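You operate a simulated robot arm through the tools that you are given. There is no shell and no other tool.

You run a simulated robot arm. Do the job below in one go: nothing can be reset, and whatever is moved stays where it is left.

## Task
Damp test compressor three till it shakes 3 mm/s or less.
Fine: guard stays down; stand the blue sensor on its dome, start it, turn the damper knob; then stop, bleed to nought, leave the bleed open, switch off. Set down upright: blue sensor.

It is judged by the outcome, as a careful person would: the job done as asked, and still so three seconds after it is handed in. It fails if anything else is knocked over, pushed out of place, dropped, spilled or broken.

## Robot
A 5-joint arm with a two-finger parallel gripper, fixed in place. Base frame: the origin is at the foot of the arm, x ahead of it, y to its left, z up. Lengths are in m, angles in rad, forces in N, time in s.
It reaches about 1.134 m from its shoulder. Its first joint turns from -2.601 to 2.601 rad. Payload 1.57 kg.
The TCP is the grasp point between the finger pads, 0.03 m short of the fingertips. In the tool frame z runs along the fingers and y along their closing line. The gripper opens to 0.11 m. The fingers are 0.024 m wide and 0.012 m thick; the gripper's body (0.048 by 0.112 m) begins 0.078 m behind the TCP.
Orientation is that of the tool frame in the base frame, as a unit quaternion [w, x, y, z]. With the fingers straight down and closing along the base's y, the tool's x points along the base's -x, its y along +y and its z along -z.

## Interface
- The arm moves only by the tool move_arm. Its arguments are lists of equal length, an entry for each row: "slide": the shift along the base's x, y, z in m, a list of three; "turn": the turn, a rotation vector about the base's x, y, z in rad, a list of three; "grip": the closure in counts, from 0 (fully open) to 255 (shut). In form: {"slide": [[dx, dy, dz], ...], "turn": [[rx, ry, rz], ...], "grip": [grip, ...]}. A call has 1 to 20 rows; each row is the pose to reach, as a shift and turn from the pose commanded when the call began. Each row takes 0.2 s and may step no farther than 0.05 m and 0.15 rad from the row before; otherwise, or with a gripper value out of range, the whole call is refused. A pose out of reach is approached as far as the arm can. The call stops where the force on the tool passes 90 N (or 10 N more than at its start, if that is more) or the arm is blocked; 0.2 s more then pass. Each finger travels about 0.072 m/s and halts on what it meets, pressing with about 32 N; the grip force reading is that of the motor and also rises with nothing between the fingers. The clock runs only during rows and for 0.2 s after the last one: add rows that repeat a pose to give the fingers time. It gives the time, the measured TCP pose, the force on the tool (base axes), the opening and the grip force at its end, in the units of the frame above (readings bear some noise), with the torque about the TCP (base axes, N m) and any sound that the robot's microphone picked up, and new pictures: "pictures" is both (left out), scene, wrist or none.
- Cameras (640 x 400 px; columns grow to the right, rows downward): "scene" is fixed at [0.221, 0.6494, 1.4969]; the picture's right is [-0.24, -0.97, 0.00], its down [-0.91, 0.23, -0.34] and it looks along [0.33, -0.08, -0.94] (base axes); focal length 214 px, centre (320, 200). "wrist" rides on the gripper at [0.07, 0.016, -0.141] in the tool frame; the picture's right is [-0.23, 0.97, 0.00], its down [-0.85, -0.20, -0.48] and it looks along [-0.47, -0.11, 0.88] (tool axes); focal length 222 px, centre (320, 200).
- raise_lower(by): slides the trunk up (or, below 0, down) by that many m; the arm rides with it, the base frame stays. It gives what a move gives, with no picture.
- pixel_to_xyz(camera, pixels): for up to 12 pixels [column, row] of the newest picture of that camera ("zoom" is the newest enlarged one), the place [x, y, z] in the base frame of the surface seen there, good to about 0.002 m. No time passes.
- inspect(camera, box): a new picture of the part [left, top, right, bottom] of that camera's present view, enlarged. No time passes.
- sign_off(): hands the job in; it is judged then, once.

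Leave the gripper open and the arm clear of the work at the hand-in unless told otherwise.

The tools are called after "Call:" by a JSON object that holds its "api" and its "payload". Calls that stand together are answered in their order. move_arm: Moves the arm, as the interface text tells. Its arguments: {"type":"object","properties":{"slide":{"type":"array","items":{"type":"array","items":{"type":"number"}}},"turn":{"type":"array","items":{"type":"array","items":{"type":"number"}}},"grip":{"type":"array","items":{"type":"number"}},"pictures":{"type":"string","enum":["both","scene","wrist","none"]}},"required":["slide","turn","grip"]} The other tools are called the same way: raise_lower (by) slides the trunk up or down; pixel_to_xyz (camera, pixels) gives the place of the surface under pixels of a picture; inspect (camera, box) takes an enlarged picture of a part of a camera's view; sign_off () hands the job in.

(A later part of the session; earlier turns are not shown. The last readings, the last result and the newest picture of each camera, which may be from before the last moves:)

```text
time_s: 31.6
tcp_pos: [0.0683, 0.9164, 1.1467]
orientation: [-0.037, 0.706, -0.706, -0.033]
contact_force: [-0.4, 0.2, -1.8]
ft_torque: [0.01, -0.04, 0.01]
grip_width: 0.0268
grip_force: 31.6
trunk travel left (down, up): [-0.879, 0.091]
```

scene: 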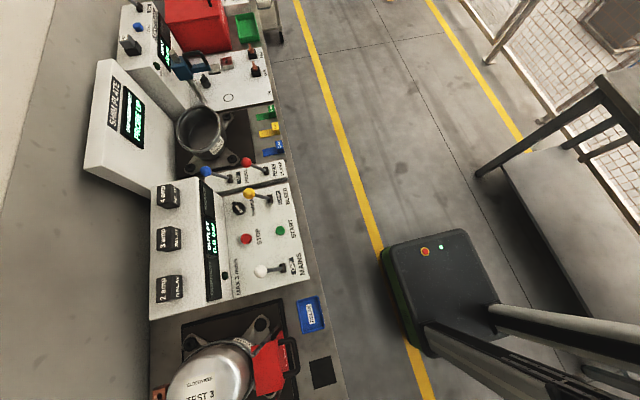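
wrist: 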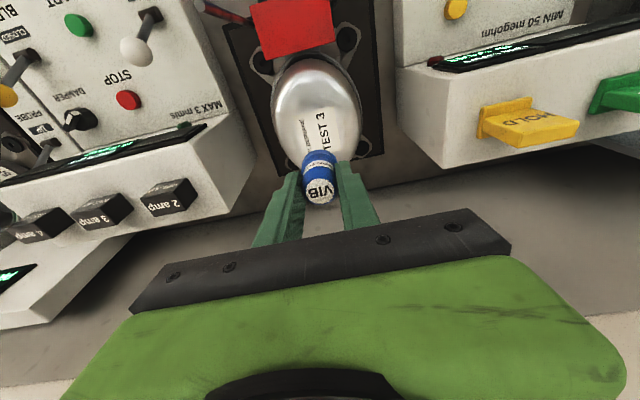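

Reached (0.068, 0.916). Now lowering the trunk 0.10 m, leaving about 8 mm.

Call:
{"api": "raise_lower", "payload": {"by": -0.1}}

Call:
{"api": "inspect", "payload": {"camera": "wrist", "box": [250, 80, 410, 220]}}

Call:
{"api": "pixel_to_xyz", "payload": {"camera": "zoom", "pixels": [[292, 325], [280, 325], [305, 320], [292, 335], [290, 170], [290, 140], [230, 210], [360, 210]]}}

```text
time_s: 32.9
tcp_pos: [0.0681, 0.9172, 1.0468]
orientation: [-0.037, 0.707, -0.706, -0.032]
contact_force: [-0.1, -0.9, -1.2]
ft_torque: [0.01, -0.03, 0.0]
grip_width: 0.0269
grip_force: 32.1
trunk travel left (down, up): [-0.779, 0.191]
```

```text
2.86 times, centred on (330, 150) of wrist
```

zoom: 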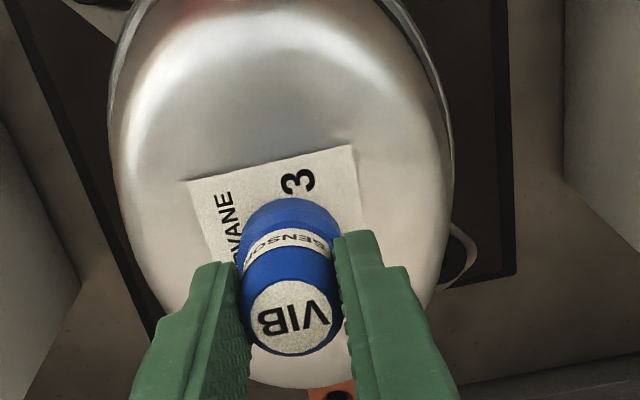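

```text
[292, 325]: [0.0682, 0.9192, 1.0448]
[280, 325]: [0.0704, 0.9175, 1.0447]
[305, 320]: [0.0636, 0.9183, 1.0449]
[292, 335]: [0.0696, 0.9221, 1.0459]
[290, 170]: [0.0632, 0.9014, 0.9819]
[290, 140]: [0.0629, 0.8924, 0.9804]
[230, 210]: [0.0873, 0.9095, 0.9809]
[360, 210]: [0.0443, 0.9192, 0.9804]
```

About 9–10 mm left. Lowering 8 mm more.

Call:
{"api": "raise_lower", "payload": {"by": -0.008}}

```text
time_s: 33.5
tcp_pos: [0.0682, 0.9166, 1.038]
orientation: [-0.038, 0.706, -0.706, -0.032]
contact_force: [1.1, -0.5, -1.8]
ft_torque: [0.01, 0.01, -0.03]
grip_width: 0.0268
grip_force: 31.8
trunk travel left (down, up): [-0.771, 0.199]
```

No contact yet. Going down 2 mm.

Call:
{"api": "raise_lower", "payload": {"by": -0.002}}

```text
time_s: 34.0
tcp_pos: [0.0677, 0.9168, 1.0366]
orientation: [0.038, -0.705, 0.707, 0.033]
contact_force: [-0.2, 0.4, -0.9]
ft_torque: [0.02, 0.02, 0.01]
grip_width: 0.0268
grip_force: 32.0
trunk travel left (down, up): [-0.769, 0.201]
```

Still hanging free. Another 1.5 mm.

Call:
{"api": "raise_lower", "payload": {"by": -0.0015}}

```text
time_s: 34.5
tcp_pos: [0.0677, 0.9168, 1.0341]
orientation: [0.038, -0.706, 0.707, 0.034]
contact_force: [-0.4, 1.9, 5.0]
ft_torque: [0.06, 0.01, -0.01]
grip_width: 0.0267
grip_force: 32.3
trunk travel left (down, up): [-0.767, 0.203]
```

Contact: +5 N. Opening the fingers gently so the flange seats itself.

Call:
{"api": "move_arm", "payload": {"slide": [[0, 0, 0], [0, 0, 0], [0, 0, 0], [0, 0, 0], [0, 0, 0]], "turn": [[0, 0, 0], [0, 0, 0], [0, 0, 0], [0, 0, 0], [0, 0, 0]], "grip": [190, 180, 150, 100, 100]}}

Call:
{"api": "inspect", "payload": {"camera": "wrist", "box": [250, 80, 410, 220]}}

Call:
{"api": "pixel_to_xyz", "payload": {"camera": "zoom", "pixels": [[292, 325], [280, 325], [305, 320], [292, 340], [292, 310]]}}

```text
time_s: 35.7
tcp_pos: [0.0677, 0.9173, 1.0351]
orientation: [0.038, -0.706, 0.707, 0.033]
contact_force: [-0.5, 1.0, 1.0]
ft_torque: [-0.02, 0.03, 0.0]
grip_width: 0.0668
grip_force: 0.1
trunk travel left (down, up): [-0.767, 0.203]
```

scene: 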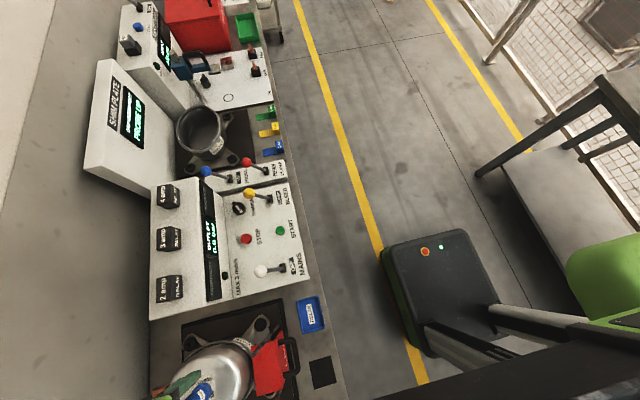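
wrist: 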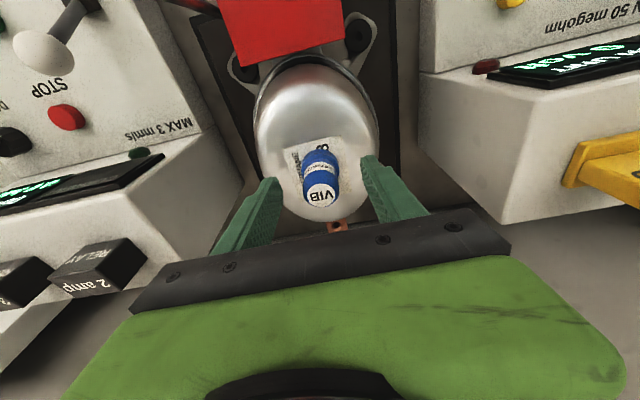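

```text
2.86 times, centred on (330, 150) of wrist
```

zoom: 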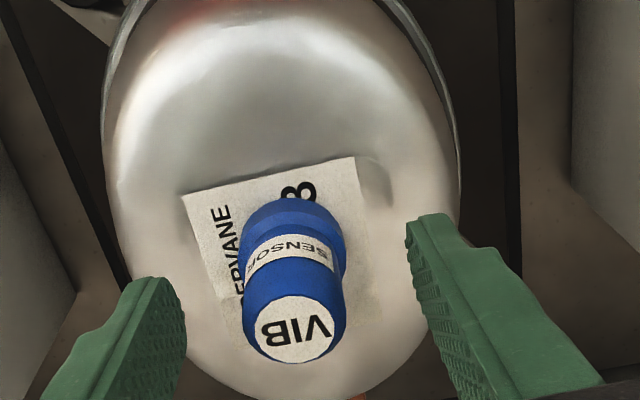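

```text
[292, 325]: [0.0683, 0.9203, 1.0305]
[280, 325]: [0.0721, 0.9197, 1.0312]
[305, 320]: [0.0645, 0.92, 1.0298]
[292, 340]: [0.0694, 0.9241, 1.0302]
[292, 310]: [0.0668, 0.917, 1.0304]
```

The sensor stands level on the dome: top at z 1.030, centred at (0.068, 0.921). I'll raise the trunk straight up 0.13 m to clear it.

Call:
{"api": "raise_lower", "payload": {"by": 0.13}}

Call:
{"api": "inspect", "payload": {"camera": "wrist", "box": [250, 60, 410, 220]}}

Call:
{"api": "inspect", "payload": {"camera": "scene", "box": [140, 310, 260, 400]}}

```text
time_s: 37.3
tcp_pos: [0.0674, 0.9164, 1.1652]
orientation: [-0.037, 0.707, -0.706, -0.033]
contact_force: [0.0, 0.2, -0.3]
ft_torque: [0.01, -0.02, 0.03]
grip_width: 0.067
grip_force: 0.0
trunk travel left (down, up): [-0.897, 0.073]
```

```text
2.50 times, centred on (330, 140) of wrist
```

zoom: 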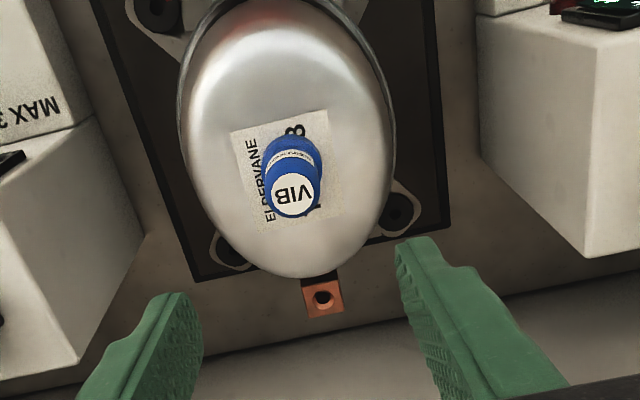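

```text
4.44 times, centred on (200, 355) of scene
```

zoom: 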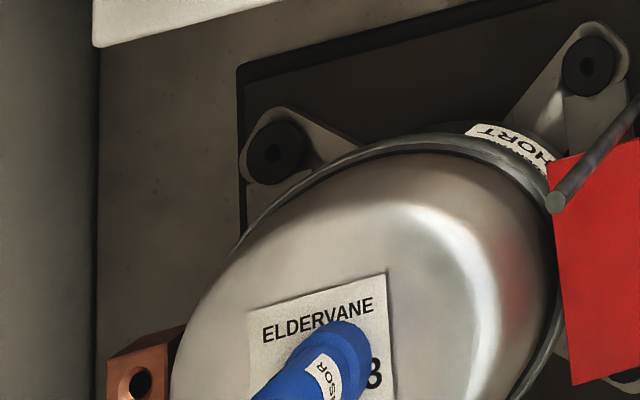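

The sensor stands square on the "TEST 3" label and the guard is still down. Next is MAINS. Its lever pivot is at (0.268, 0.745) and its white ball at (0.264, 0.781, 0.964), leaning away (OFF). I'll straighten the tool, close the fingers, and move at height to a point behind the ball.

Call:
{"api": "move_arm", "payload": {"slide": [[0.04, -0.02, 0], [0.08, -0.04, 0], [0.12, -0.06, 0], [0.16, -0.08, 0], [0.197, -0.09, 0], [0.197, -0.09, 0]], "turn": [[-0.05, 0.0036, 0], [-0.0997, 0.0072, 0], [-0.0997, 0.0072, 0], [-0.0997, 0.0072, 0], [-0.0997, 0.0072, 0], [-0.0997, 0.0072, 0]], "grip": [150, 200, 255, 255, 255, 255]}}

```text
time_s: 38.7
tcp_pos: [0.2645, 0.8276, 1.1639]
orientation: [0.0, 0.707, -0.707, 0.0]
contact_force: [-0.6, 1.2, 0.1]
ft_torque: [-0.02, -0.02, -0.02]
grip_width: 0.0
grip_force: 21.6
trunk travel left (down, up): [-0.897, 0.073]
```

scene: 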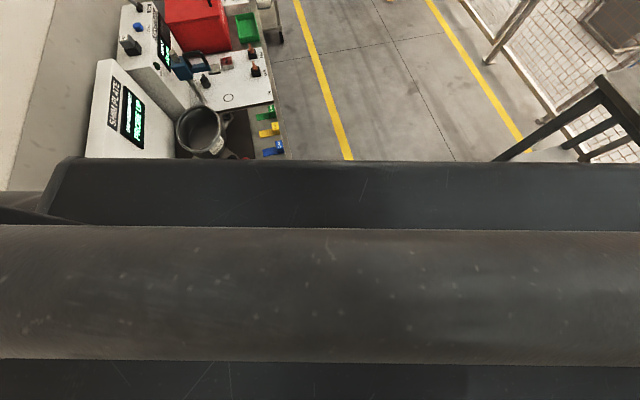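
wrist: 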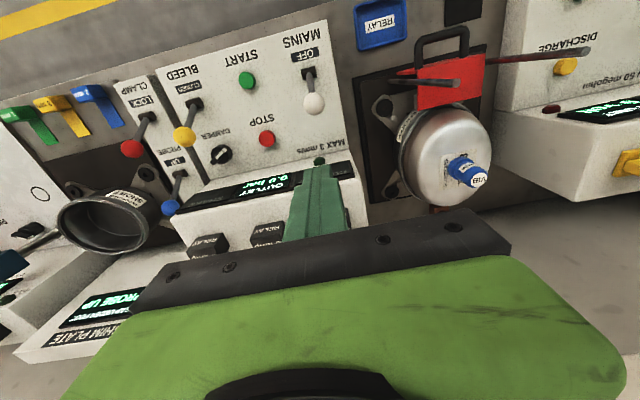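

The arm now blocks the scene camera, but the wrist view shows the whole panel clearly. I'll measure the controls from here.

Call:
{"api": "pixel_to_xyz", "payload": {"camera": "wrist", "pixels": [[314, 103], [314, 95], [314, 111], [309, 73], [247, 80], [266, 138], [221, 154], [183, 137], [193, 103], [290, 120], [319, 160], [270, 185]]}}

Call:
{"api": "inspect", "payload": {"camera": "wrist", "box": [150, 20, 370, 200]}}

```text
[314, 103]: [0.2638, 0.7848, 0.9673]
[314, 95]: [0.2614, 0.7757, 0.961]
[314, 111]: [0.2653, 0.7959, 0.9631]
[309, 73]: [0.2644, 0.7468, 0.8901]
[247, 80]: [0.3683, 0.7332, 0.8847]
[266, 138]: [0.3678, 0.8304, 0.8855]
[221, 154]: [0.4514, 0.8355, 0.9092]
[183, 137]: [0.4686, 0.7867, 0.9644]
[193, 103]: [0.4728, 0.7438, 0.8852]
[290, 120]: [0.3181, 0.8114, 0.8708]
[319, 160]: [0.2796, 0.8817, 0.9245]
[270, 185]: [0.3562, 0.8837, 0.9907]
```

```text
2.22 times, centred on (260, 110) of wrist
```

zoom: 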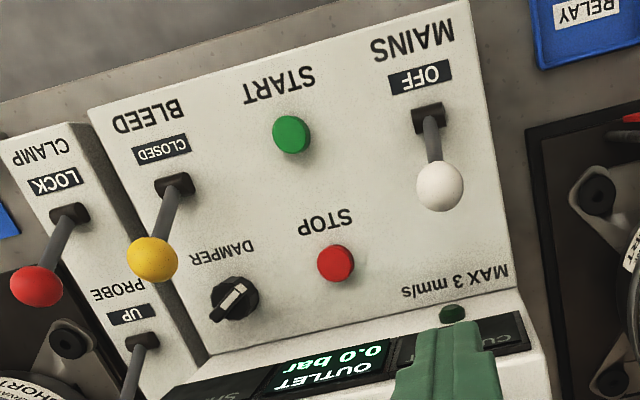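

The ball's centre is about (0.264, 0.785, 0.955) and its pivot is at y 0.747. The closed fingers at y 0.828 are 18 mm behind it, with the display housing clear at y ≥ 0.88. I'll lower the trunk 0.192 m so the fingertips reach ball height.

Call:
{"api": "raise_lower", "payload": {"by": -0.192}}

Call:
{"api": "inspect", "payload": {"camera": "wrist", "box": [200, 60, 440, 240]}}

```text
time_s: 40.8
tcp_pos: [0.2648, 0.8282, 0.9723]
orientation: [0.0, -0.707, 0.707, 0.0]
contact_force: [-0.1, -0.4, -0.5]
ft_torque: [0.02, -0.01, -0.01]
grip_width: 0.0
grip_force: 21.3
trunk travel left (down, up): [-0.705, 0.265]
```

```text
2.22 times, centred on (320, 150) of wrist
```

zoom: 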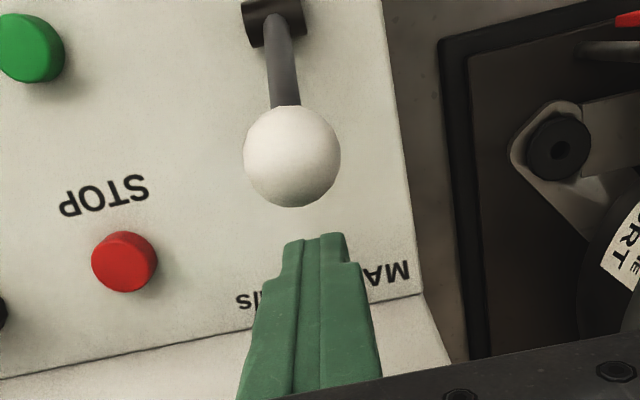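

The fingertips are right behind the ball. I'll push towards the operator (-y) in steps of about 1 cm, up to 8.5 cm.

Call:
{"api": "move_arm", "payload": {"slide": [[0, -0.01, 0], [0, -0.02, 0], [0, -0.03, 0], [0, -0.04, 0], [0, -0.05, 0], [0, -0.06, 0], [0, -0.07, 0], [0, -0.08, 0], [0, -0.085, 0]], "turn": [[0, 0, 0], [0, 0, 0], [0, 0, 0], [0, 0, 0], [0, 0, 0], [0, 0, 0], [0, 0, 0], [0, 0, 0], [0, 0, 0]], "grip": [255, 255, 255, 255, 255, 255, 255, 255, 255]}}

Call:
{"api": "inspect", "payload": {"camera": "wrist", "box": [200, 0, 440, 240]}}

```text
time_s: 42.8
tcp_pos: [0.265, 0.7412, 0.9735]
orientation: [0.0, -0.707, 0.707, 0.0]
contact_force: [0.6, 0.2, -0.1]
ft_torque: [-0.01, -0.02, 0.04]
grip_width: 0.0
grip_force: 21.1
trunk travel left (down, up): [-0.705, 0.265]
```

scene: 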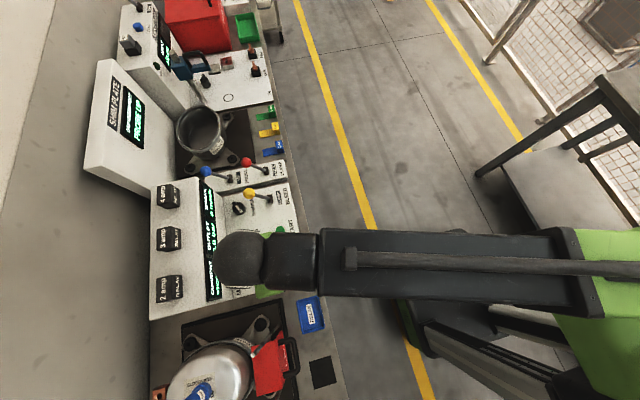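
wrist: 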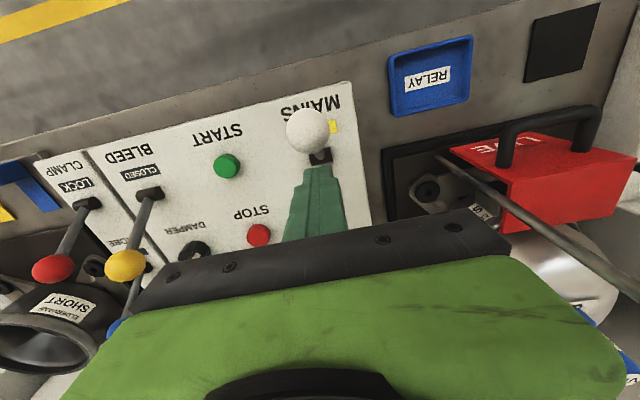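

```text
1.67 times, centred on (320, 120) of wrist
```

zoom: 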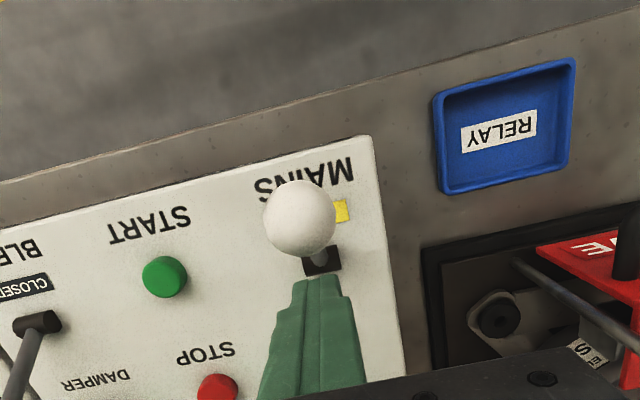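

The MAINS sign has turned yellow (ON) and the display has lit up. I'll read the scene display.

Call:
{"api": "inspect", "payload": {"camera": "scene", "box": [160, 165, 260, 305]}}

```text
2.86 times, centred on (210, 235) of scene
```

zoom: 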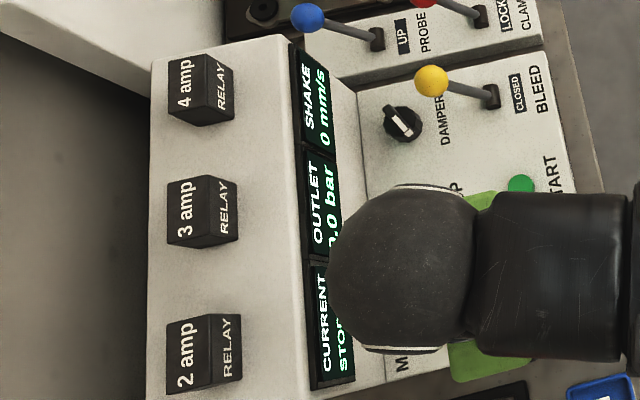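

SHAKE 0 mm/s, OUTLET 0.0 bar, CURRENT "STOPPED". The mains is on. Next I move over START at (0.368, 0.733), top z 0.885, at the present height, which is clear of both levers.

Call:
{"api": "move_arm", "payload": {"slide": [[0.035, 0.002, 0], [0.07, -0.002, 0], [0.103, -0.008, 0], [0.103, -0.008, 0]], "turn": [[0, 0, 0], [0, 0, 0], [0, 0, 0], [0, 0, 0]], "grip": [255, 255, 255, 255]}}

Call:
{"api": "inspect", "payload": {"camera": "scene", "box": [160, 165, 320, 305]}}

Call:
{"api": "raise_lower", "payload": {"by": -0.05}}

Call:
{"api": "inspect", "payload": {"camera": "wrist", "box": [200, 60, 440, 240]}}

```text
time_s: 43.8
tcp_pos: [0.3677, 0.7335, 0.9716]
orientation: [0.0, -0.707, 0.707, 0.0]
contact_force: [-0.1, -0.5, -0.4]
ft_torque: [-0.01, 0.02, -0.01]
grip_width: 0.0001
grip_force: 21.3
trunk travel left (down, up): [-0.705, 0.265]
```

scene: 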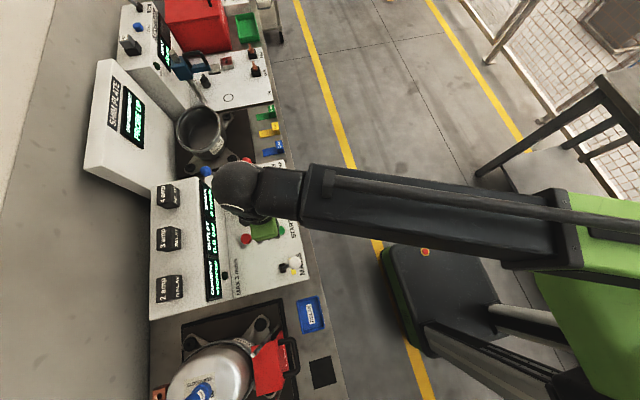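
wrist: 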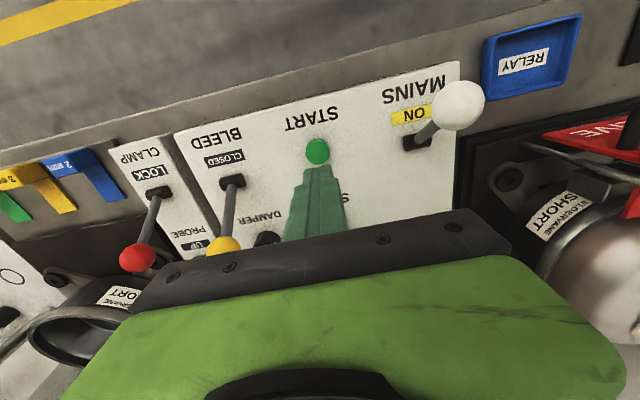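

```text
2.86 times, centred on (240, 235) of scene
```

zoom: 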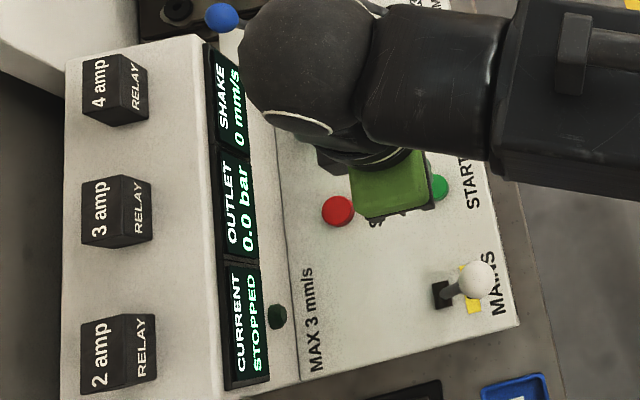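

```text
time_s: 44.7
tcp_pos: [0.3683, 0.7349, 0.9223]
orientation: [0.0, -0.707, 0.707, 0.0]
contact_force: [0.4, 0.3, -0.9]
ft_torque: [0.01, -0.01, 0.0]
grip_width: 0.0002
grip_force: 21.1
trunk travel left (down, up): [-0.655, 0.315]
```

```text
2.22 times, centred on (320, 150) of wrist
```

zoom: 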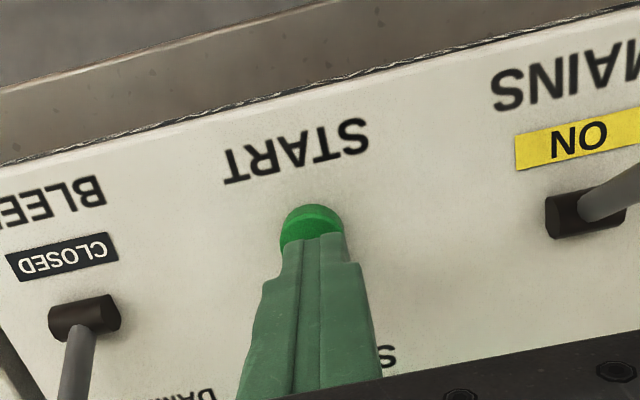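

MAINS reads "ON". The fingertips are about 7 mm above START. Lowering 9 mm to touch it.

Call:
{"api": "raise_lower", "payload": {"by": -0.009}}

```text
time_s: 45.3
tcp_pos: [0.3676, 0.7347, 0.9131]
orientation: [0.0, 0.707, -0.707, 0.0]
contact_force: [0.2, -0.7, 0.7]
ft_torque: [-0.03, -0.03, 0.02]
grip_width: 0.0
grip_force: 21.6
trunk travel left (down, up): [-0.646, 0.324]
```

Just at the button. Pressing 3 mm further.

Call:
{"api": "raise_lower", "payload": {"by": -0.003}}

Call:
{"api": "inspect", "payload": {"camera": "scene", "box": [160, 165, 320, 305]}}

```text
time_s: 45.8
tcp_pos: [0.3679, 0.7347, 0.9103]
orientation: [0.0, -0.707, 0.707, 0.0]
contact_force: [0.3, 0.6, 2.1]
ft_torque: [0.0, -0.01, 0.02]
grip_width: 0.0
grip_force: 20.7
trunk travel left (down, up): [-0.643, 0.327]
heard: click
```

```text
2.86 times, centred on (240, 235) of scene
```

zoom: 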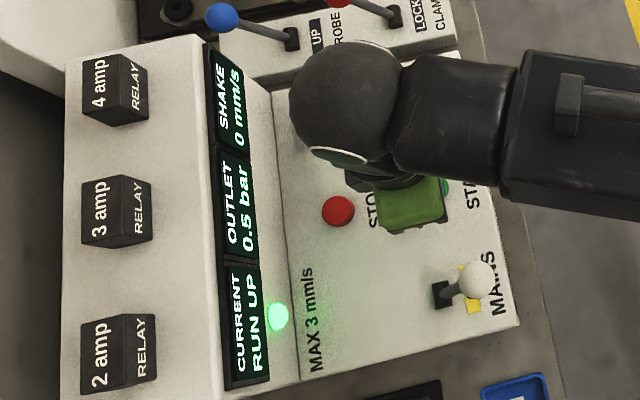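

A click: "RUN UP", lamp green, OUTLET 0.5 bar. I'll release the button by raising the trunk 0.13 m, then move over the damper knob.

Call:
{"api": "raise_lower", "payload": {"by": 0.13}}

Call:
{"api": "move_arm", "payload": {"slide": [[0.021, 0.024, 0], [0.042, 0.049, 0], [0.063, 0.073, 0], [0.084, 0.097, 0], [0.084, 0.097, 0]], "turn": [[0, 0, 0], [0, 0, 0], [0, 0, 0], [0, 0, 0], [0, 0, 0]], "grip": [200, 140, 130, 130, 130]}}

Call:
{"api": "inspect", "payload": {"camera": "wrist", "box": [220, 60, 420, 240]}}

Call:
{"api": "inspect", "payload": {"camera": "scene", "box": [160, 165, 320, 305]}}

```text
time_s: 47.4
tcp_pos: [0.3675, 0.7342, 1.0402]
orientation: [0.0, 0.707, -0.707, 0.0]
contact_force: [-0.9, -0.3, -0.7]
ft_torque: [0.01, -0.02, 0.02]
grip_width: 0.0
grip_force: 21.1
trunk travel left (down, up): [-0.773, 0.197]
```

```text
time_s: 48.6
tcp_pos: [0.4385, 0.8084, 1.0398]
orientation: [-0.001, 0.707, -0.707, 0.0]
contact_force: [0.0, 0.6, 0.3]
ft_torque: [0.0, -0.01, -0.03]
grip_width: 0.0537
grip_force: 0.0
out of reach, approached as far as the arm can: row 4, 5
trunk travel left (down, up): [-0.773, 0.197]
```

scene: 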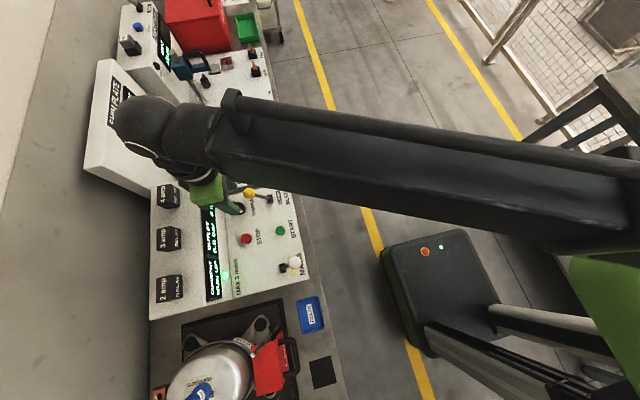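
wrist: 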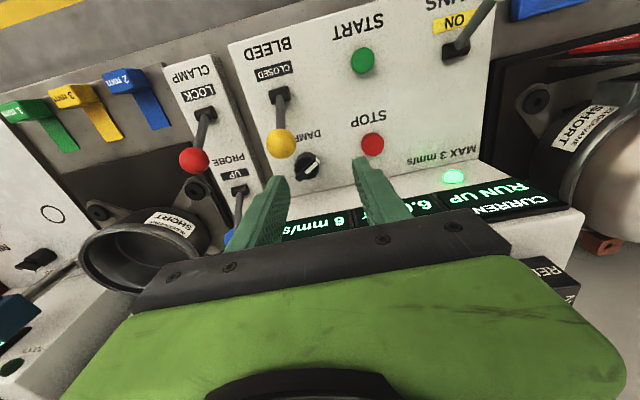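

```text
2.22 times, centred on (320, 150) of wrist
```

zoom: 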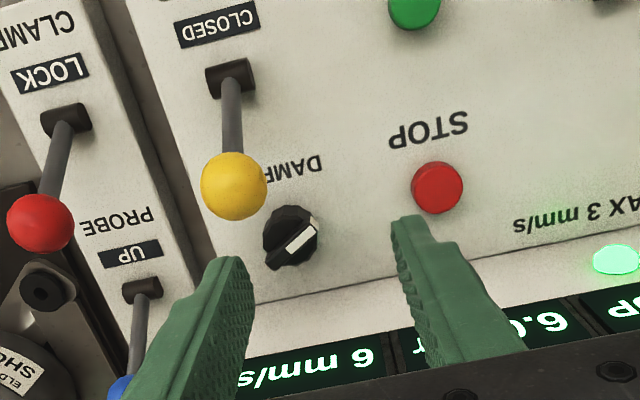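

```text
2.86 times, centred on (240, 235) of scene
```

zoom: 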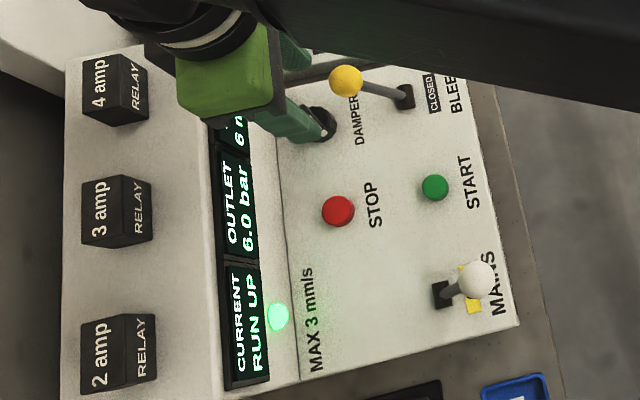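

SHAKE 6 mm/s, OUTLET 6.0 bar, running up. The knob is slightly beyond the vertical-tool reach, so I'll need an outward tilt of about 0.2 rad. I'll measure the knob first.

Call:
{"api": "pixel_to_xyz", "payload": {"camera": "zoom", "pixels": [[290, 237], [268, 235], [318, 235], [290, 208], [280, 265], [300, 235], [290, 250], [310, 228], [234, 170], [234, 205], [262, 185], [350, 240]]}}

Call:
{"api": "inspect", "payload": {"camera": "wrist", "box": [280, 135, 340, 190]}}

```text
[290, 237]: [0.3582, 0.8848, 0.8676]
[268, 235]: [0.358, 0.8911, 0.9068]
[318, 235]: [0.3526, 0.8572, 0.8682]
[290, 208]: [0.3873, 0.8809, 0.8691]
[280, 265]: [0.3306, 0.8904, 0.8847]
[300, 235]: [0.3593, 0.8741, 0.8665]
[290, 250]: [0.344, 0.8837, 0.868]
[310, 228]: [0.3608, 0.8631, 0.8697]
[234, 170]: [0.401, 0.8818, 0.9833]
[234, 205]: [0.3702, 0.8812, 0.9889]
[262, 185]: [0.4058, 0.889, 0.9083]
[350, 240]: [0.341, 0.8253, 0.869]
```

```text
7.27 times, centred on (310, 162) of wrist
```

zoom: 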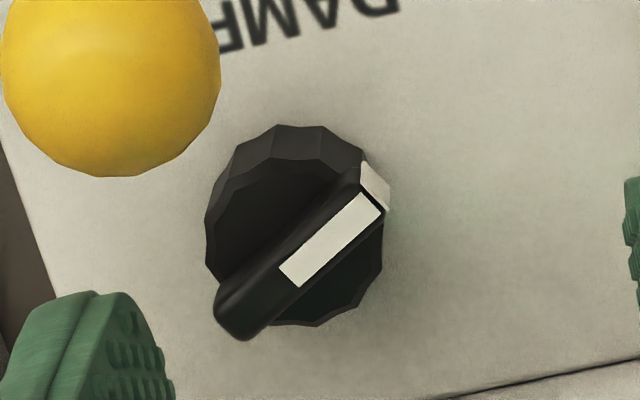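

That query used the scene zoom by mistake. The newest zoom is now the knob, so I'll query again: knob disc, pointer bar ends and ball.

Call:
{"api": "pixel_to_xyz", "payload": {"camera": "zoom", "pixels": [[375, 205], [285, 270], [230, 310], [300, 250], [250, 180], [340, 290], [280, 130], [210, 240], [385, 250], [310, 322], [110, 170], [450, 250]]}}

```text
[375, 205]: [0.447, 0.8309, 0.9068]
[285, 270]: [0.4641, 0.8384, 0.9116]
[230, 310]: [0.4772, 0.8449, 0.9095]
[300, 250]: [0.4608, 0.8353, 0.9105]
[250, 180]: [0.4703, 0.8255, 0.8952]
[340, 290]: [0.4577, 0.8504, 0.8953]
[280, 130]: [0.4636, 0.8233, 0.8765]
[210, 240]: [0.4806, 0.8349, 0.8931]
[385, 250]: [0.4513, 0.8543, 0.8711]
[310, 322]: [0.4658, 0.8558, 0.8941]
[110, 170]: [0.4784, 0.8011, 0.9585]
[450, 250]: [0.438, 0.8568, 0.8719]
```

The knob's centre is (0.463, 0.839), disc radius 17 mm, z 0.868–0.895, with its bar up to 0.910. I'll tilt 0.2 rad outward and align above it, still high, then re-read position and displays.

Call:
{"api": "move_arm", "payload": {"slide": [[0.007, 0.008, 0], [0.014, 0.017, 0], [0.0215, 0.0254, 0], [0.0215, 0.0254, 0]], "turn": [[0.0584, -0.0322, 0], [0.1168, -0.0644, 0], [0.1752, -0.0966, 0], [0.1752, -0.0966, 0]], "grip": [130, 130, 130, 130]}}

Call:
{"api": "inspect", "payload": {"camera": "scene", "box": [160, 165, 320, 305]}}

Call:
{"api": "inspect", "payload": {"camera": "wrist", "box": [220, 60, 420, 240]}}

```text
time_s: 49.6
tcp_pos: [0.4594, 0.8348, 1.0457]
orientation: [-0.096, 0.704, -0.703, -0.028]
contact_force: [-0.4, 0.0, -0.1]
ft_torque: [0.0, -0.03, -0.02]
grip_width: 0.054
grip_force: 0.1
out of reach, approached as far as the arm can: row 3, 4
trunk travel left (down, up): [-0.773, 0.197]
```

scene: 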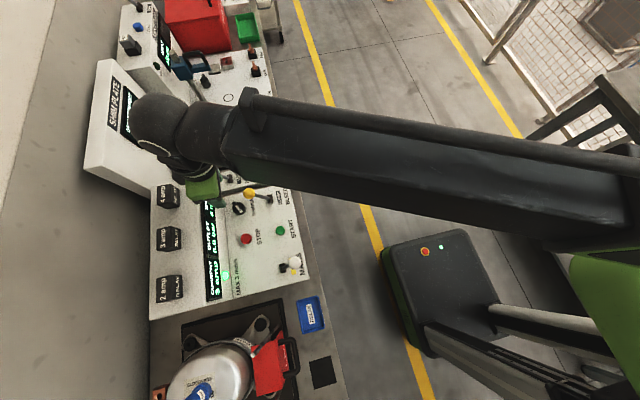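
wrist: 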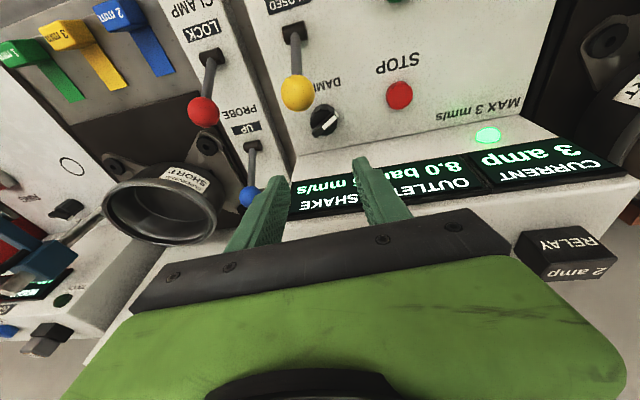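

```text
2.86 times, centred on (240, 235) of scene
```

zoom: 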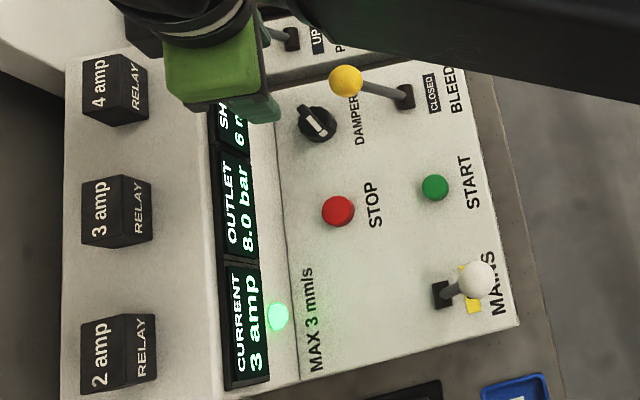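

```text
2.22 times, centred on (320, 150) of wrist
```

zoom: 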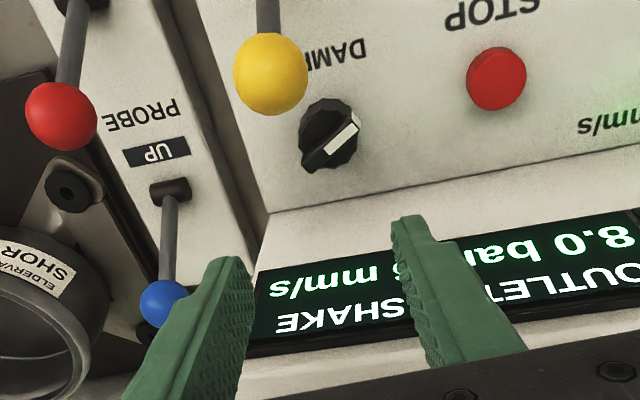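

CURRENT 3 amp, OUTLET 8.0 bar, SHAKE 6 mm/s. Position and tilt are good. I'll re-measure the knob, yellow ball and blue ball for finger clearance before lowering.

Call:
{"api": "pixel_to_xyz", "payload": {"camera": "zoom", "pixels": [[165, 305], [350, 125], [315, 158], [330, 138], [310, 115], [355, 155], [325, 170], [270, 80], [270, 108], [245, 90], [300, 90], [330, 100]]}}

```text
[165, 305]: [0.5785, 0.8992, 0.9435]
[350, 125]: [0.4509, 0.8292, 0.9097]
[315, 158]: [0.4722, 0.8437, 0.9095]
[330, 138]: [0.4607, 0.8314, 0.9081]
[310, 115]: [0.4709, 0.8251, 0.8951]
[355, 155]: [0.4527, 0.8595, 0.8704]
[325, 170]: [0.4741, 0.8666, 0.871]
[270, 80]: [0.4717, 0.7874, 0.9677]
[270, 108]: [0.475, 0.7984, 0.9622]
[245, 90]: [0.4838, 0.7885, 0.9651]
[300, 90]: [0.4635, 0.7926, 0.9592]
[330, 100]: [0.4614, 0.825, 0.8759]
```

Clearances check out: about 12 mm from the yellow ball to the fingers and 13 mm to the gripper body. I'll lower 0.10 m and look again.

Call:
{"api": "raise_lower", "payload": {"by": -0.1}}

Call:
{"api": "inspect", "payload": {"camera": "wrist", "box": [200, 60, 440, 240]}}

Call:
{"api": "inspect", "payload": {"camera": "scene", "box": [160, 165, 320, 305]}}

```text
time_s: 51.0
tcp_pos: [0.4589, 0.8342, 0.945]
orientation: [-0.096, 0.704, -0.704, -0.027]
contact_force: [0.1, 0.5, 1.3]
ft_torque: [0.01, 0.01, 0.01]
grip_width: 0.0538
grip_force: 0.1
trunk travel left (down, up): [-0.673, 0.297]
```

```text
2.22 times, centred on (320, 150) of wrist
```

zoom: 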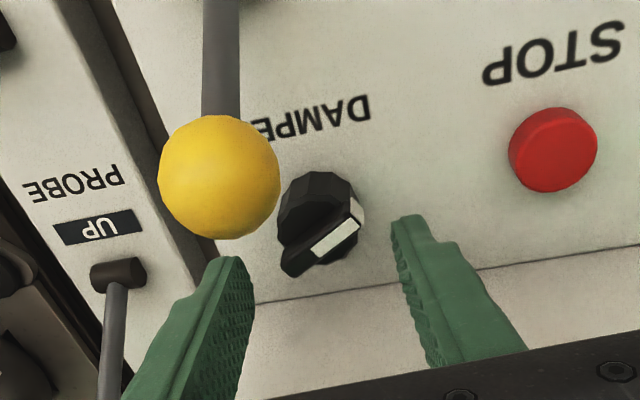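

```text
2.86 times, centred on (240, 235) of scene
```

zoom: 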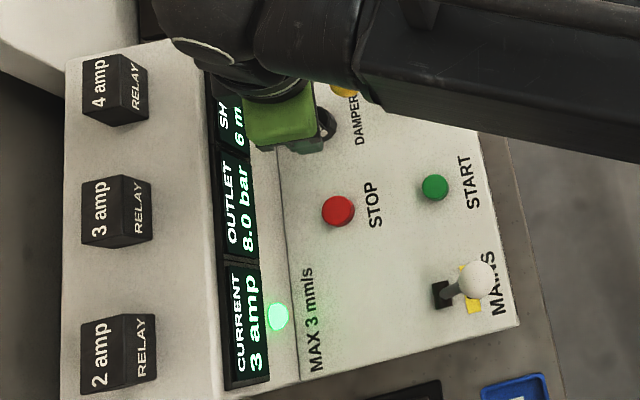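

OUTLET is steady at 8.0 bar. The knob is centred between the fingers. Lowering the last 35 mm.

Call:
{"api": "raise_lower", "payload": {"by": -0.025}}

Call:
{"api": "raise_lower", "payload": {"by": -0.01}}

Call:
{"api": "inspect", "payload": {"camera": "wrist", "box": [200, 60, 440, 240]}}

```text
time_s: 51.7
tcp_pos: [0.4597, 0.8339, 0.9194]
orientation: [-0.095, 0.704, -0.703, -0.028]
contact_force: [0.3, 0.3, 0.3]
ft_torque: [-0.03, 0.0, -0.01]
grip_width: 0.0539
grip_force: 0.2
trunk travel left (down, up): [-0.648, 0.322]
```

```text
time_s: 52.2
tcp_pos: [0.4597, 0.8332, 0.9079]
orientation: [0.096, -0.704, 0.704, 0.027]
contact_force: [0.8, 0.6, -0.2]
ft_torque: [0.06, -0.01, 0.02]
grip_width: 0.0539
grip_force: 0.0
trunk travel left (down, up): [-0.638, 0.332]
```

```text
2.22 times, centred on (320, 150) of wrist
```

zoom: 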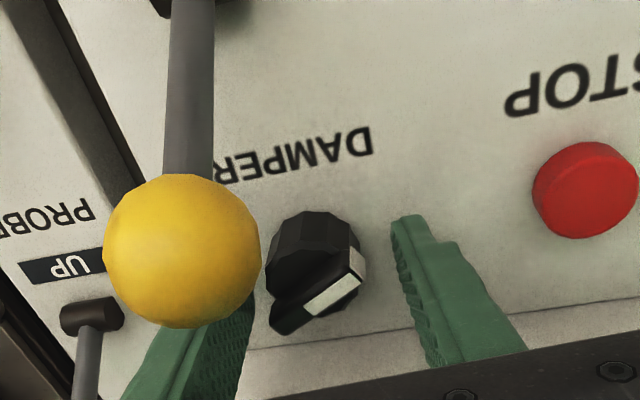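

No contact and well lined up. Closing the fingers on the knob.

Call:
{"api": "move_arm", "payload": {"slide": [[0, 0, 0], [0, 0, 0], [0, 0, 0], [0, 0, 0]], "turn": [[0, 0, 0], [0, 0, 0], [0, 0, 0], [0, 0, 0]], "grip": [160, 190, 255, 255]}}

Call:
{"api": "inspect", "payload": {"camera": "wrist", "box": [200, 60, 440, 240]}}

Call:
{"api": "inspect", "payload": {"camera": "scene", "box": [160, 165, 320, 305]}}

```text
time_s: 53.2
tcp_pos: [0.4622, 0.8337, 0.9099]
orientation: [0.097, -0.702, 0.705, 0.027]
contact_force: [22.9, 9.7, 12.9]
ft_torque: [-0.11, -0.05, -0.26]
grip_width: 0.0384
grip_force: 44.4
trunk travel left (down, up): [-0.638, 0.332]
```

scene: 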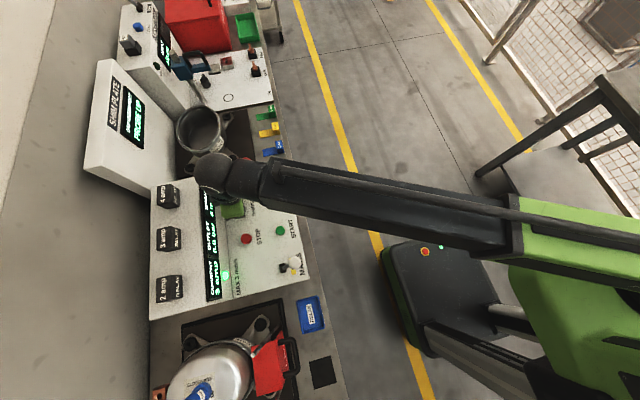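
wrist: 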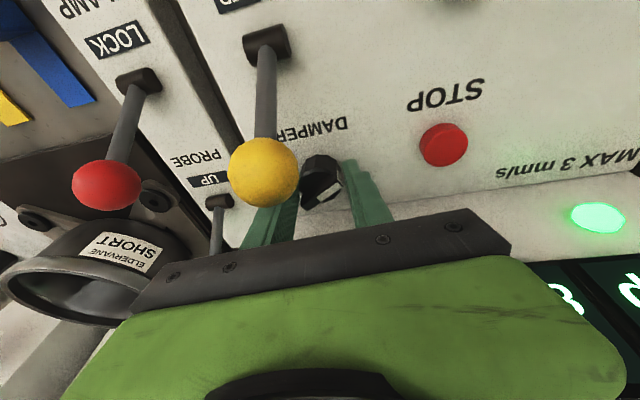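

```text
2.22 times, centred on (320, 150) of wrist
```

zoom: 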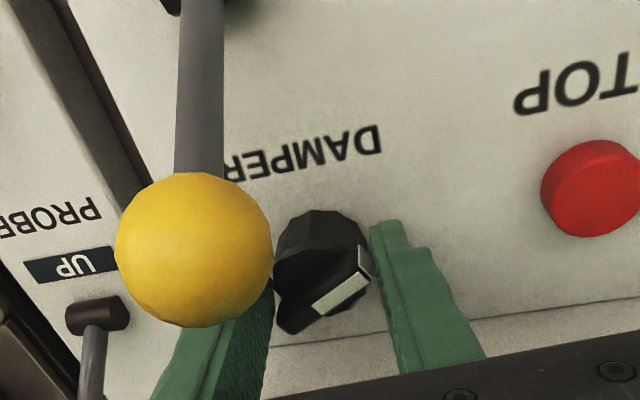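

```text
2.86 times, centred on (240, 235) of scene
```

zoom: 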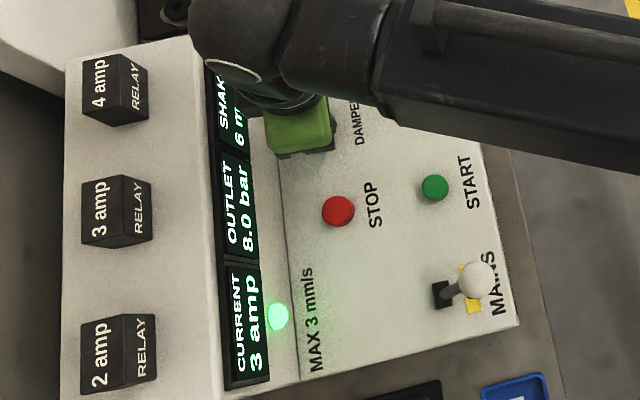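

The knob is gripped (38 mm). SHAKE shows 6 and OUTLET holds at 8.0 bar. First I'll try 0.3 rad anticlockwise about the tool axis, which moves away from the yellow ball, and watch the reading.

Call:
{"api": "move_arm", "payload": {"slide": [[0.0025, 0.001, 0], [0.0025, 0.001, 0], [0.0025, 0.001, 0], [0.0025, 0.001, 0]], "turn": [[-0.0096, -0.0174, 0.098], [-0.0192, -0.0348, 0.196], [-0.0288, -0.0522, 0.294], [-0.0288, -0.0522, 0.294]], "grip": [255, 255, 255, 255]}}

Call:
{"api": "inspect", "payload": {"camera": "wrist", "box": [200, 60, 440, 240]}}

Call:
{"api": "inspect", "payload": {"camera": "scene", "box": [160, 165, 320, 305]}}

```text
time_s: 54.2
tcp_pos: [0.4627, 0.8343, 0.9081]
orientation: [-0.098, 0.801, -0.591, -0.012]
contact_force: [18.3, -2.5, 2.9]
ft_torque: [-0.08, 0.22, -0.67]
grip_width: 0.0406
grip_force: 45.0
trunk travel left (down, up): [-0.638, 0.332]
```

scene: 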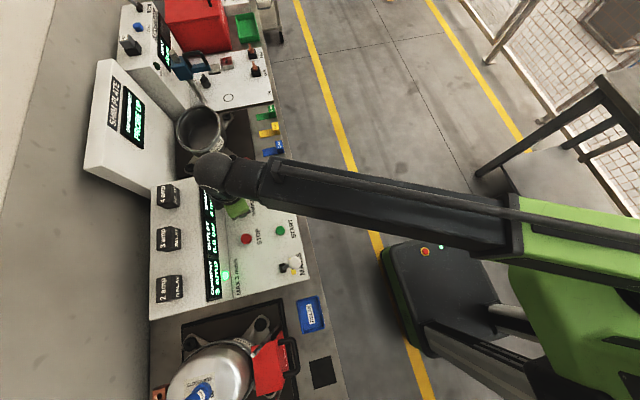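
wrist: 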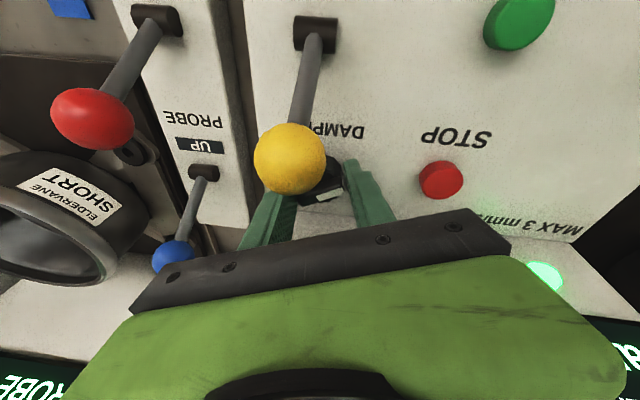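

```text
2.22 times, centred on (320, 150) of wrist
```

zoom: 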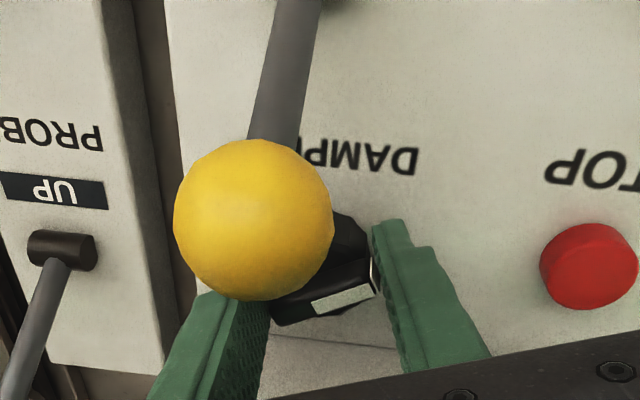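

```text
2.86 times, centred on (240, 235) of scene
```

zoom: 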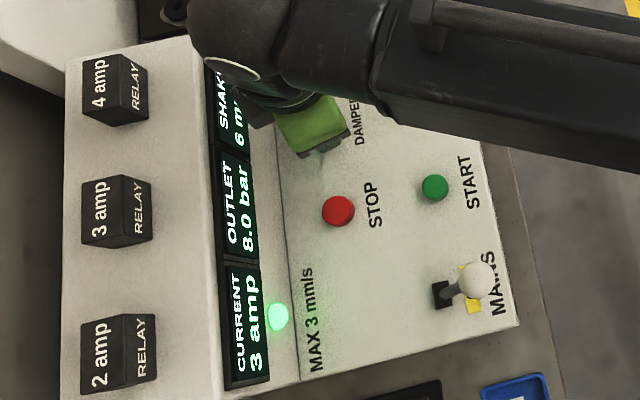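

The fingers slid around the knob and it didn't follow, with SHAKE still at 6. That looks like the end stop on that side. Now I'll turn clockwise 0.45 rad from here, with a slight re-centring.

Call:
{"api": "move_arm", "payload": {"slide": [[0.002, 0, 0], [0.002, 0, 0], [0.002, 0, 0], [0.002, 0, 0], [0.002, 0, 0]], "turn": [[0.0115, 0.0209, -0.1176], [0.023, 0.0418, -0.2352], [0.0346, 0.0626, -0.3528], [0.0432, 0.0783, -0.441], [0.0432, 0.0783, -0.441]], "grip": [255, 255, 255, 255, 255]}}

Call:
{"api": "inspect", "payload": {"camera": "wrist", "box": [200, 60, 440, 240]}}

Call:
{"api": "inspect", "payload": {"camera": "scene", "box": [160, 165, 320, 305]}}

```text
time_s: 55.4
tcp_pos: [0.4617, 0.8349, 0.909]
orientation: [0.093, -0.649, 0.755, 0.035]
contact_force: [-13.5, -10.3, -9.9]
ft_torque: [-0.17, 0.83, -0.01]
grip_width: 0.0394
grip_force: 44.8
trunk travel left (down, up): [-0.638, 0.332]
```

scene: 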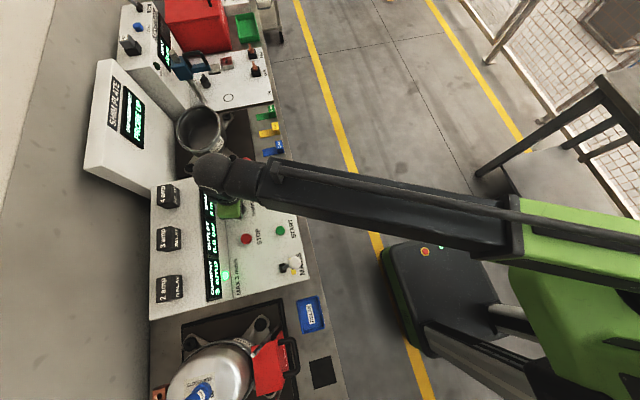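
wrist: 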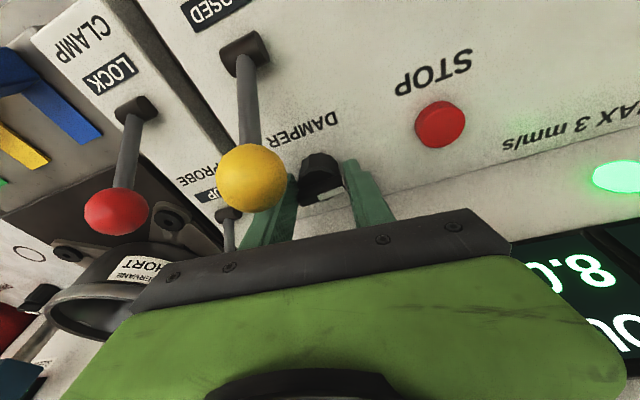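

```text
2.22 times, centred on (320, 150) of wrist
```

zoom: 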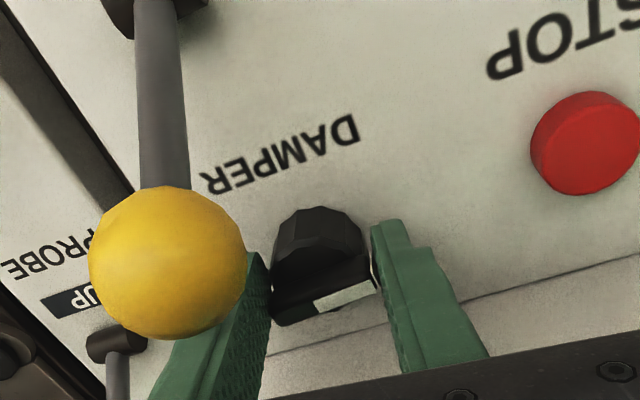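

```text
2.86 times, centred on (240, 235) of scene
```

zoom: 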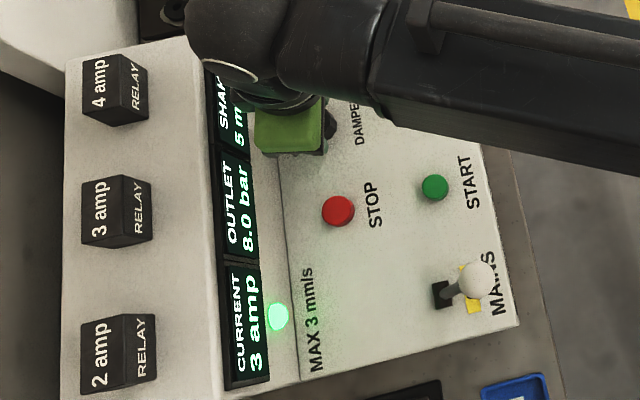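

SHAKE dropped to 5 mm/s, so clockwise is right and the knob follows. I'll go 0.15 rad more, then open, spin the hand back 0.75 rad and re-grip for another stroke. First I check the riser behind the knob for finger clearance.

Call:
{"api": "pixel_to_xyz", "payload": {"camera": "wrist", "pixels": [[410, 180], [410, 190], [430, 185], [440, 195], [450, 175], [475, 175]]}}

Call:
{"api": "move_arm", "payload": {"slide": [[-0.0005, -0.0005, 0], [-0.0005, -0.0005, 0], [-0.0005, -0.0005, 0]], "turn": [[0.0077, 0.0139, -0.0784], [0.0144, 0.0261, -0.147], [0.0144, 0.0261, -0.147]], "grip": [255, 255, 255], "pictures": "both"}}

Call:
{"api": "inspect", "payload": {"camera": "wrist", "box": [200, 60, 440, 240]}}

Call:
{"api": "inspect", "payload": {"camera": "scene", "box": [160, 165, 320, 305]}}

```text
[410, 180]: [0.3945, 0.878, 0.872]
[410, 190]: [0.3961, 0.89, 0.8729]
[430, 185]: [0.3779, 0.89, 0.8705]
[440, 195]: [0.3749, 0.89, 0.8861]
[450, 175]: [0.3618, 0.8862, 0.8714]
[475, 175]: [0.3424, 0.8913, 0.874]
```

```text
time_s: 56.2
tcp_pos: [0.4606, 0.8364, 0.9092]
orientation: [0.091, -0.59, 0.801, 0.043]
contact_force: [-18.1, 3.5, -5.1]
ft_torque: [0.09, 0.76, 0.09]
grip_width: 0.0394
grip_force: 44.6
trunk travel left (down, up): [-0.638, 0.332]
```

scene: 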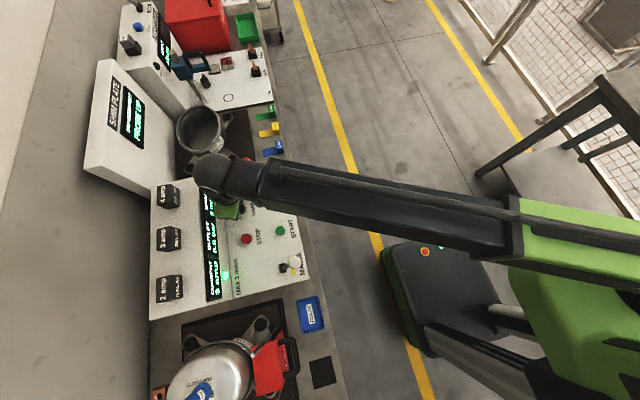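
wrist: 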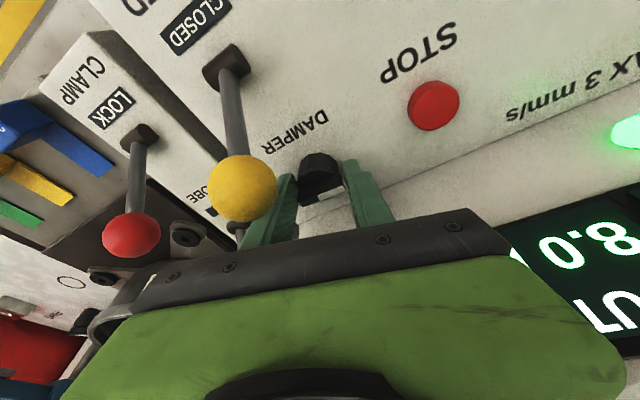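

```text
2.22 times, centred on (320, 150) of wrist
```

zoom: 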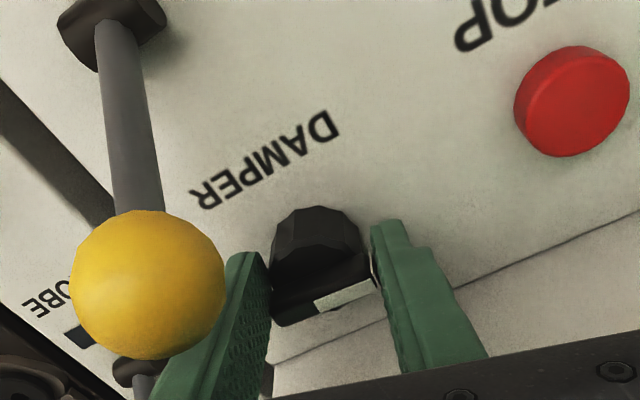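

```text
2.86 times, centred on (240, 235) of scene
```

zoom: 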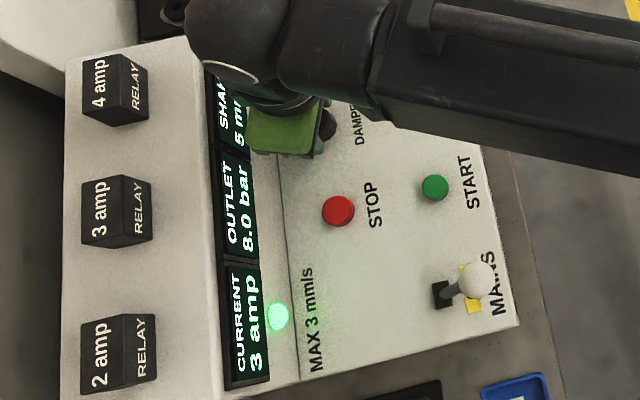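

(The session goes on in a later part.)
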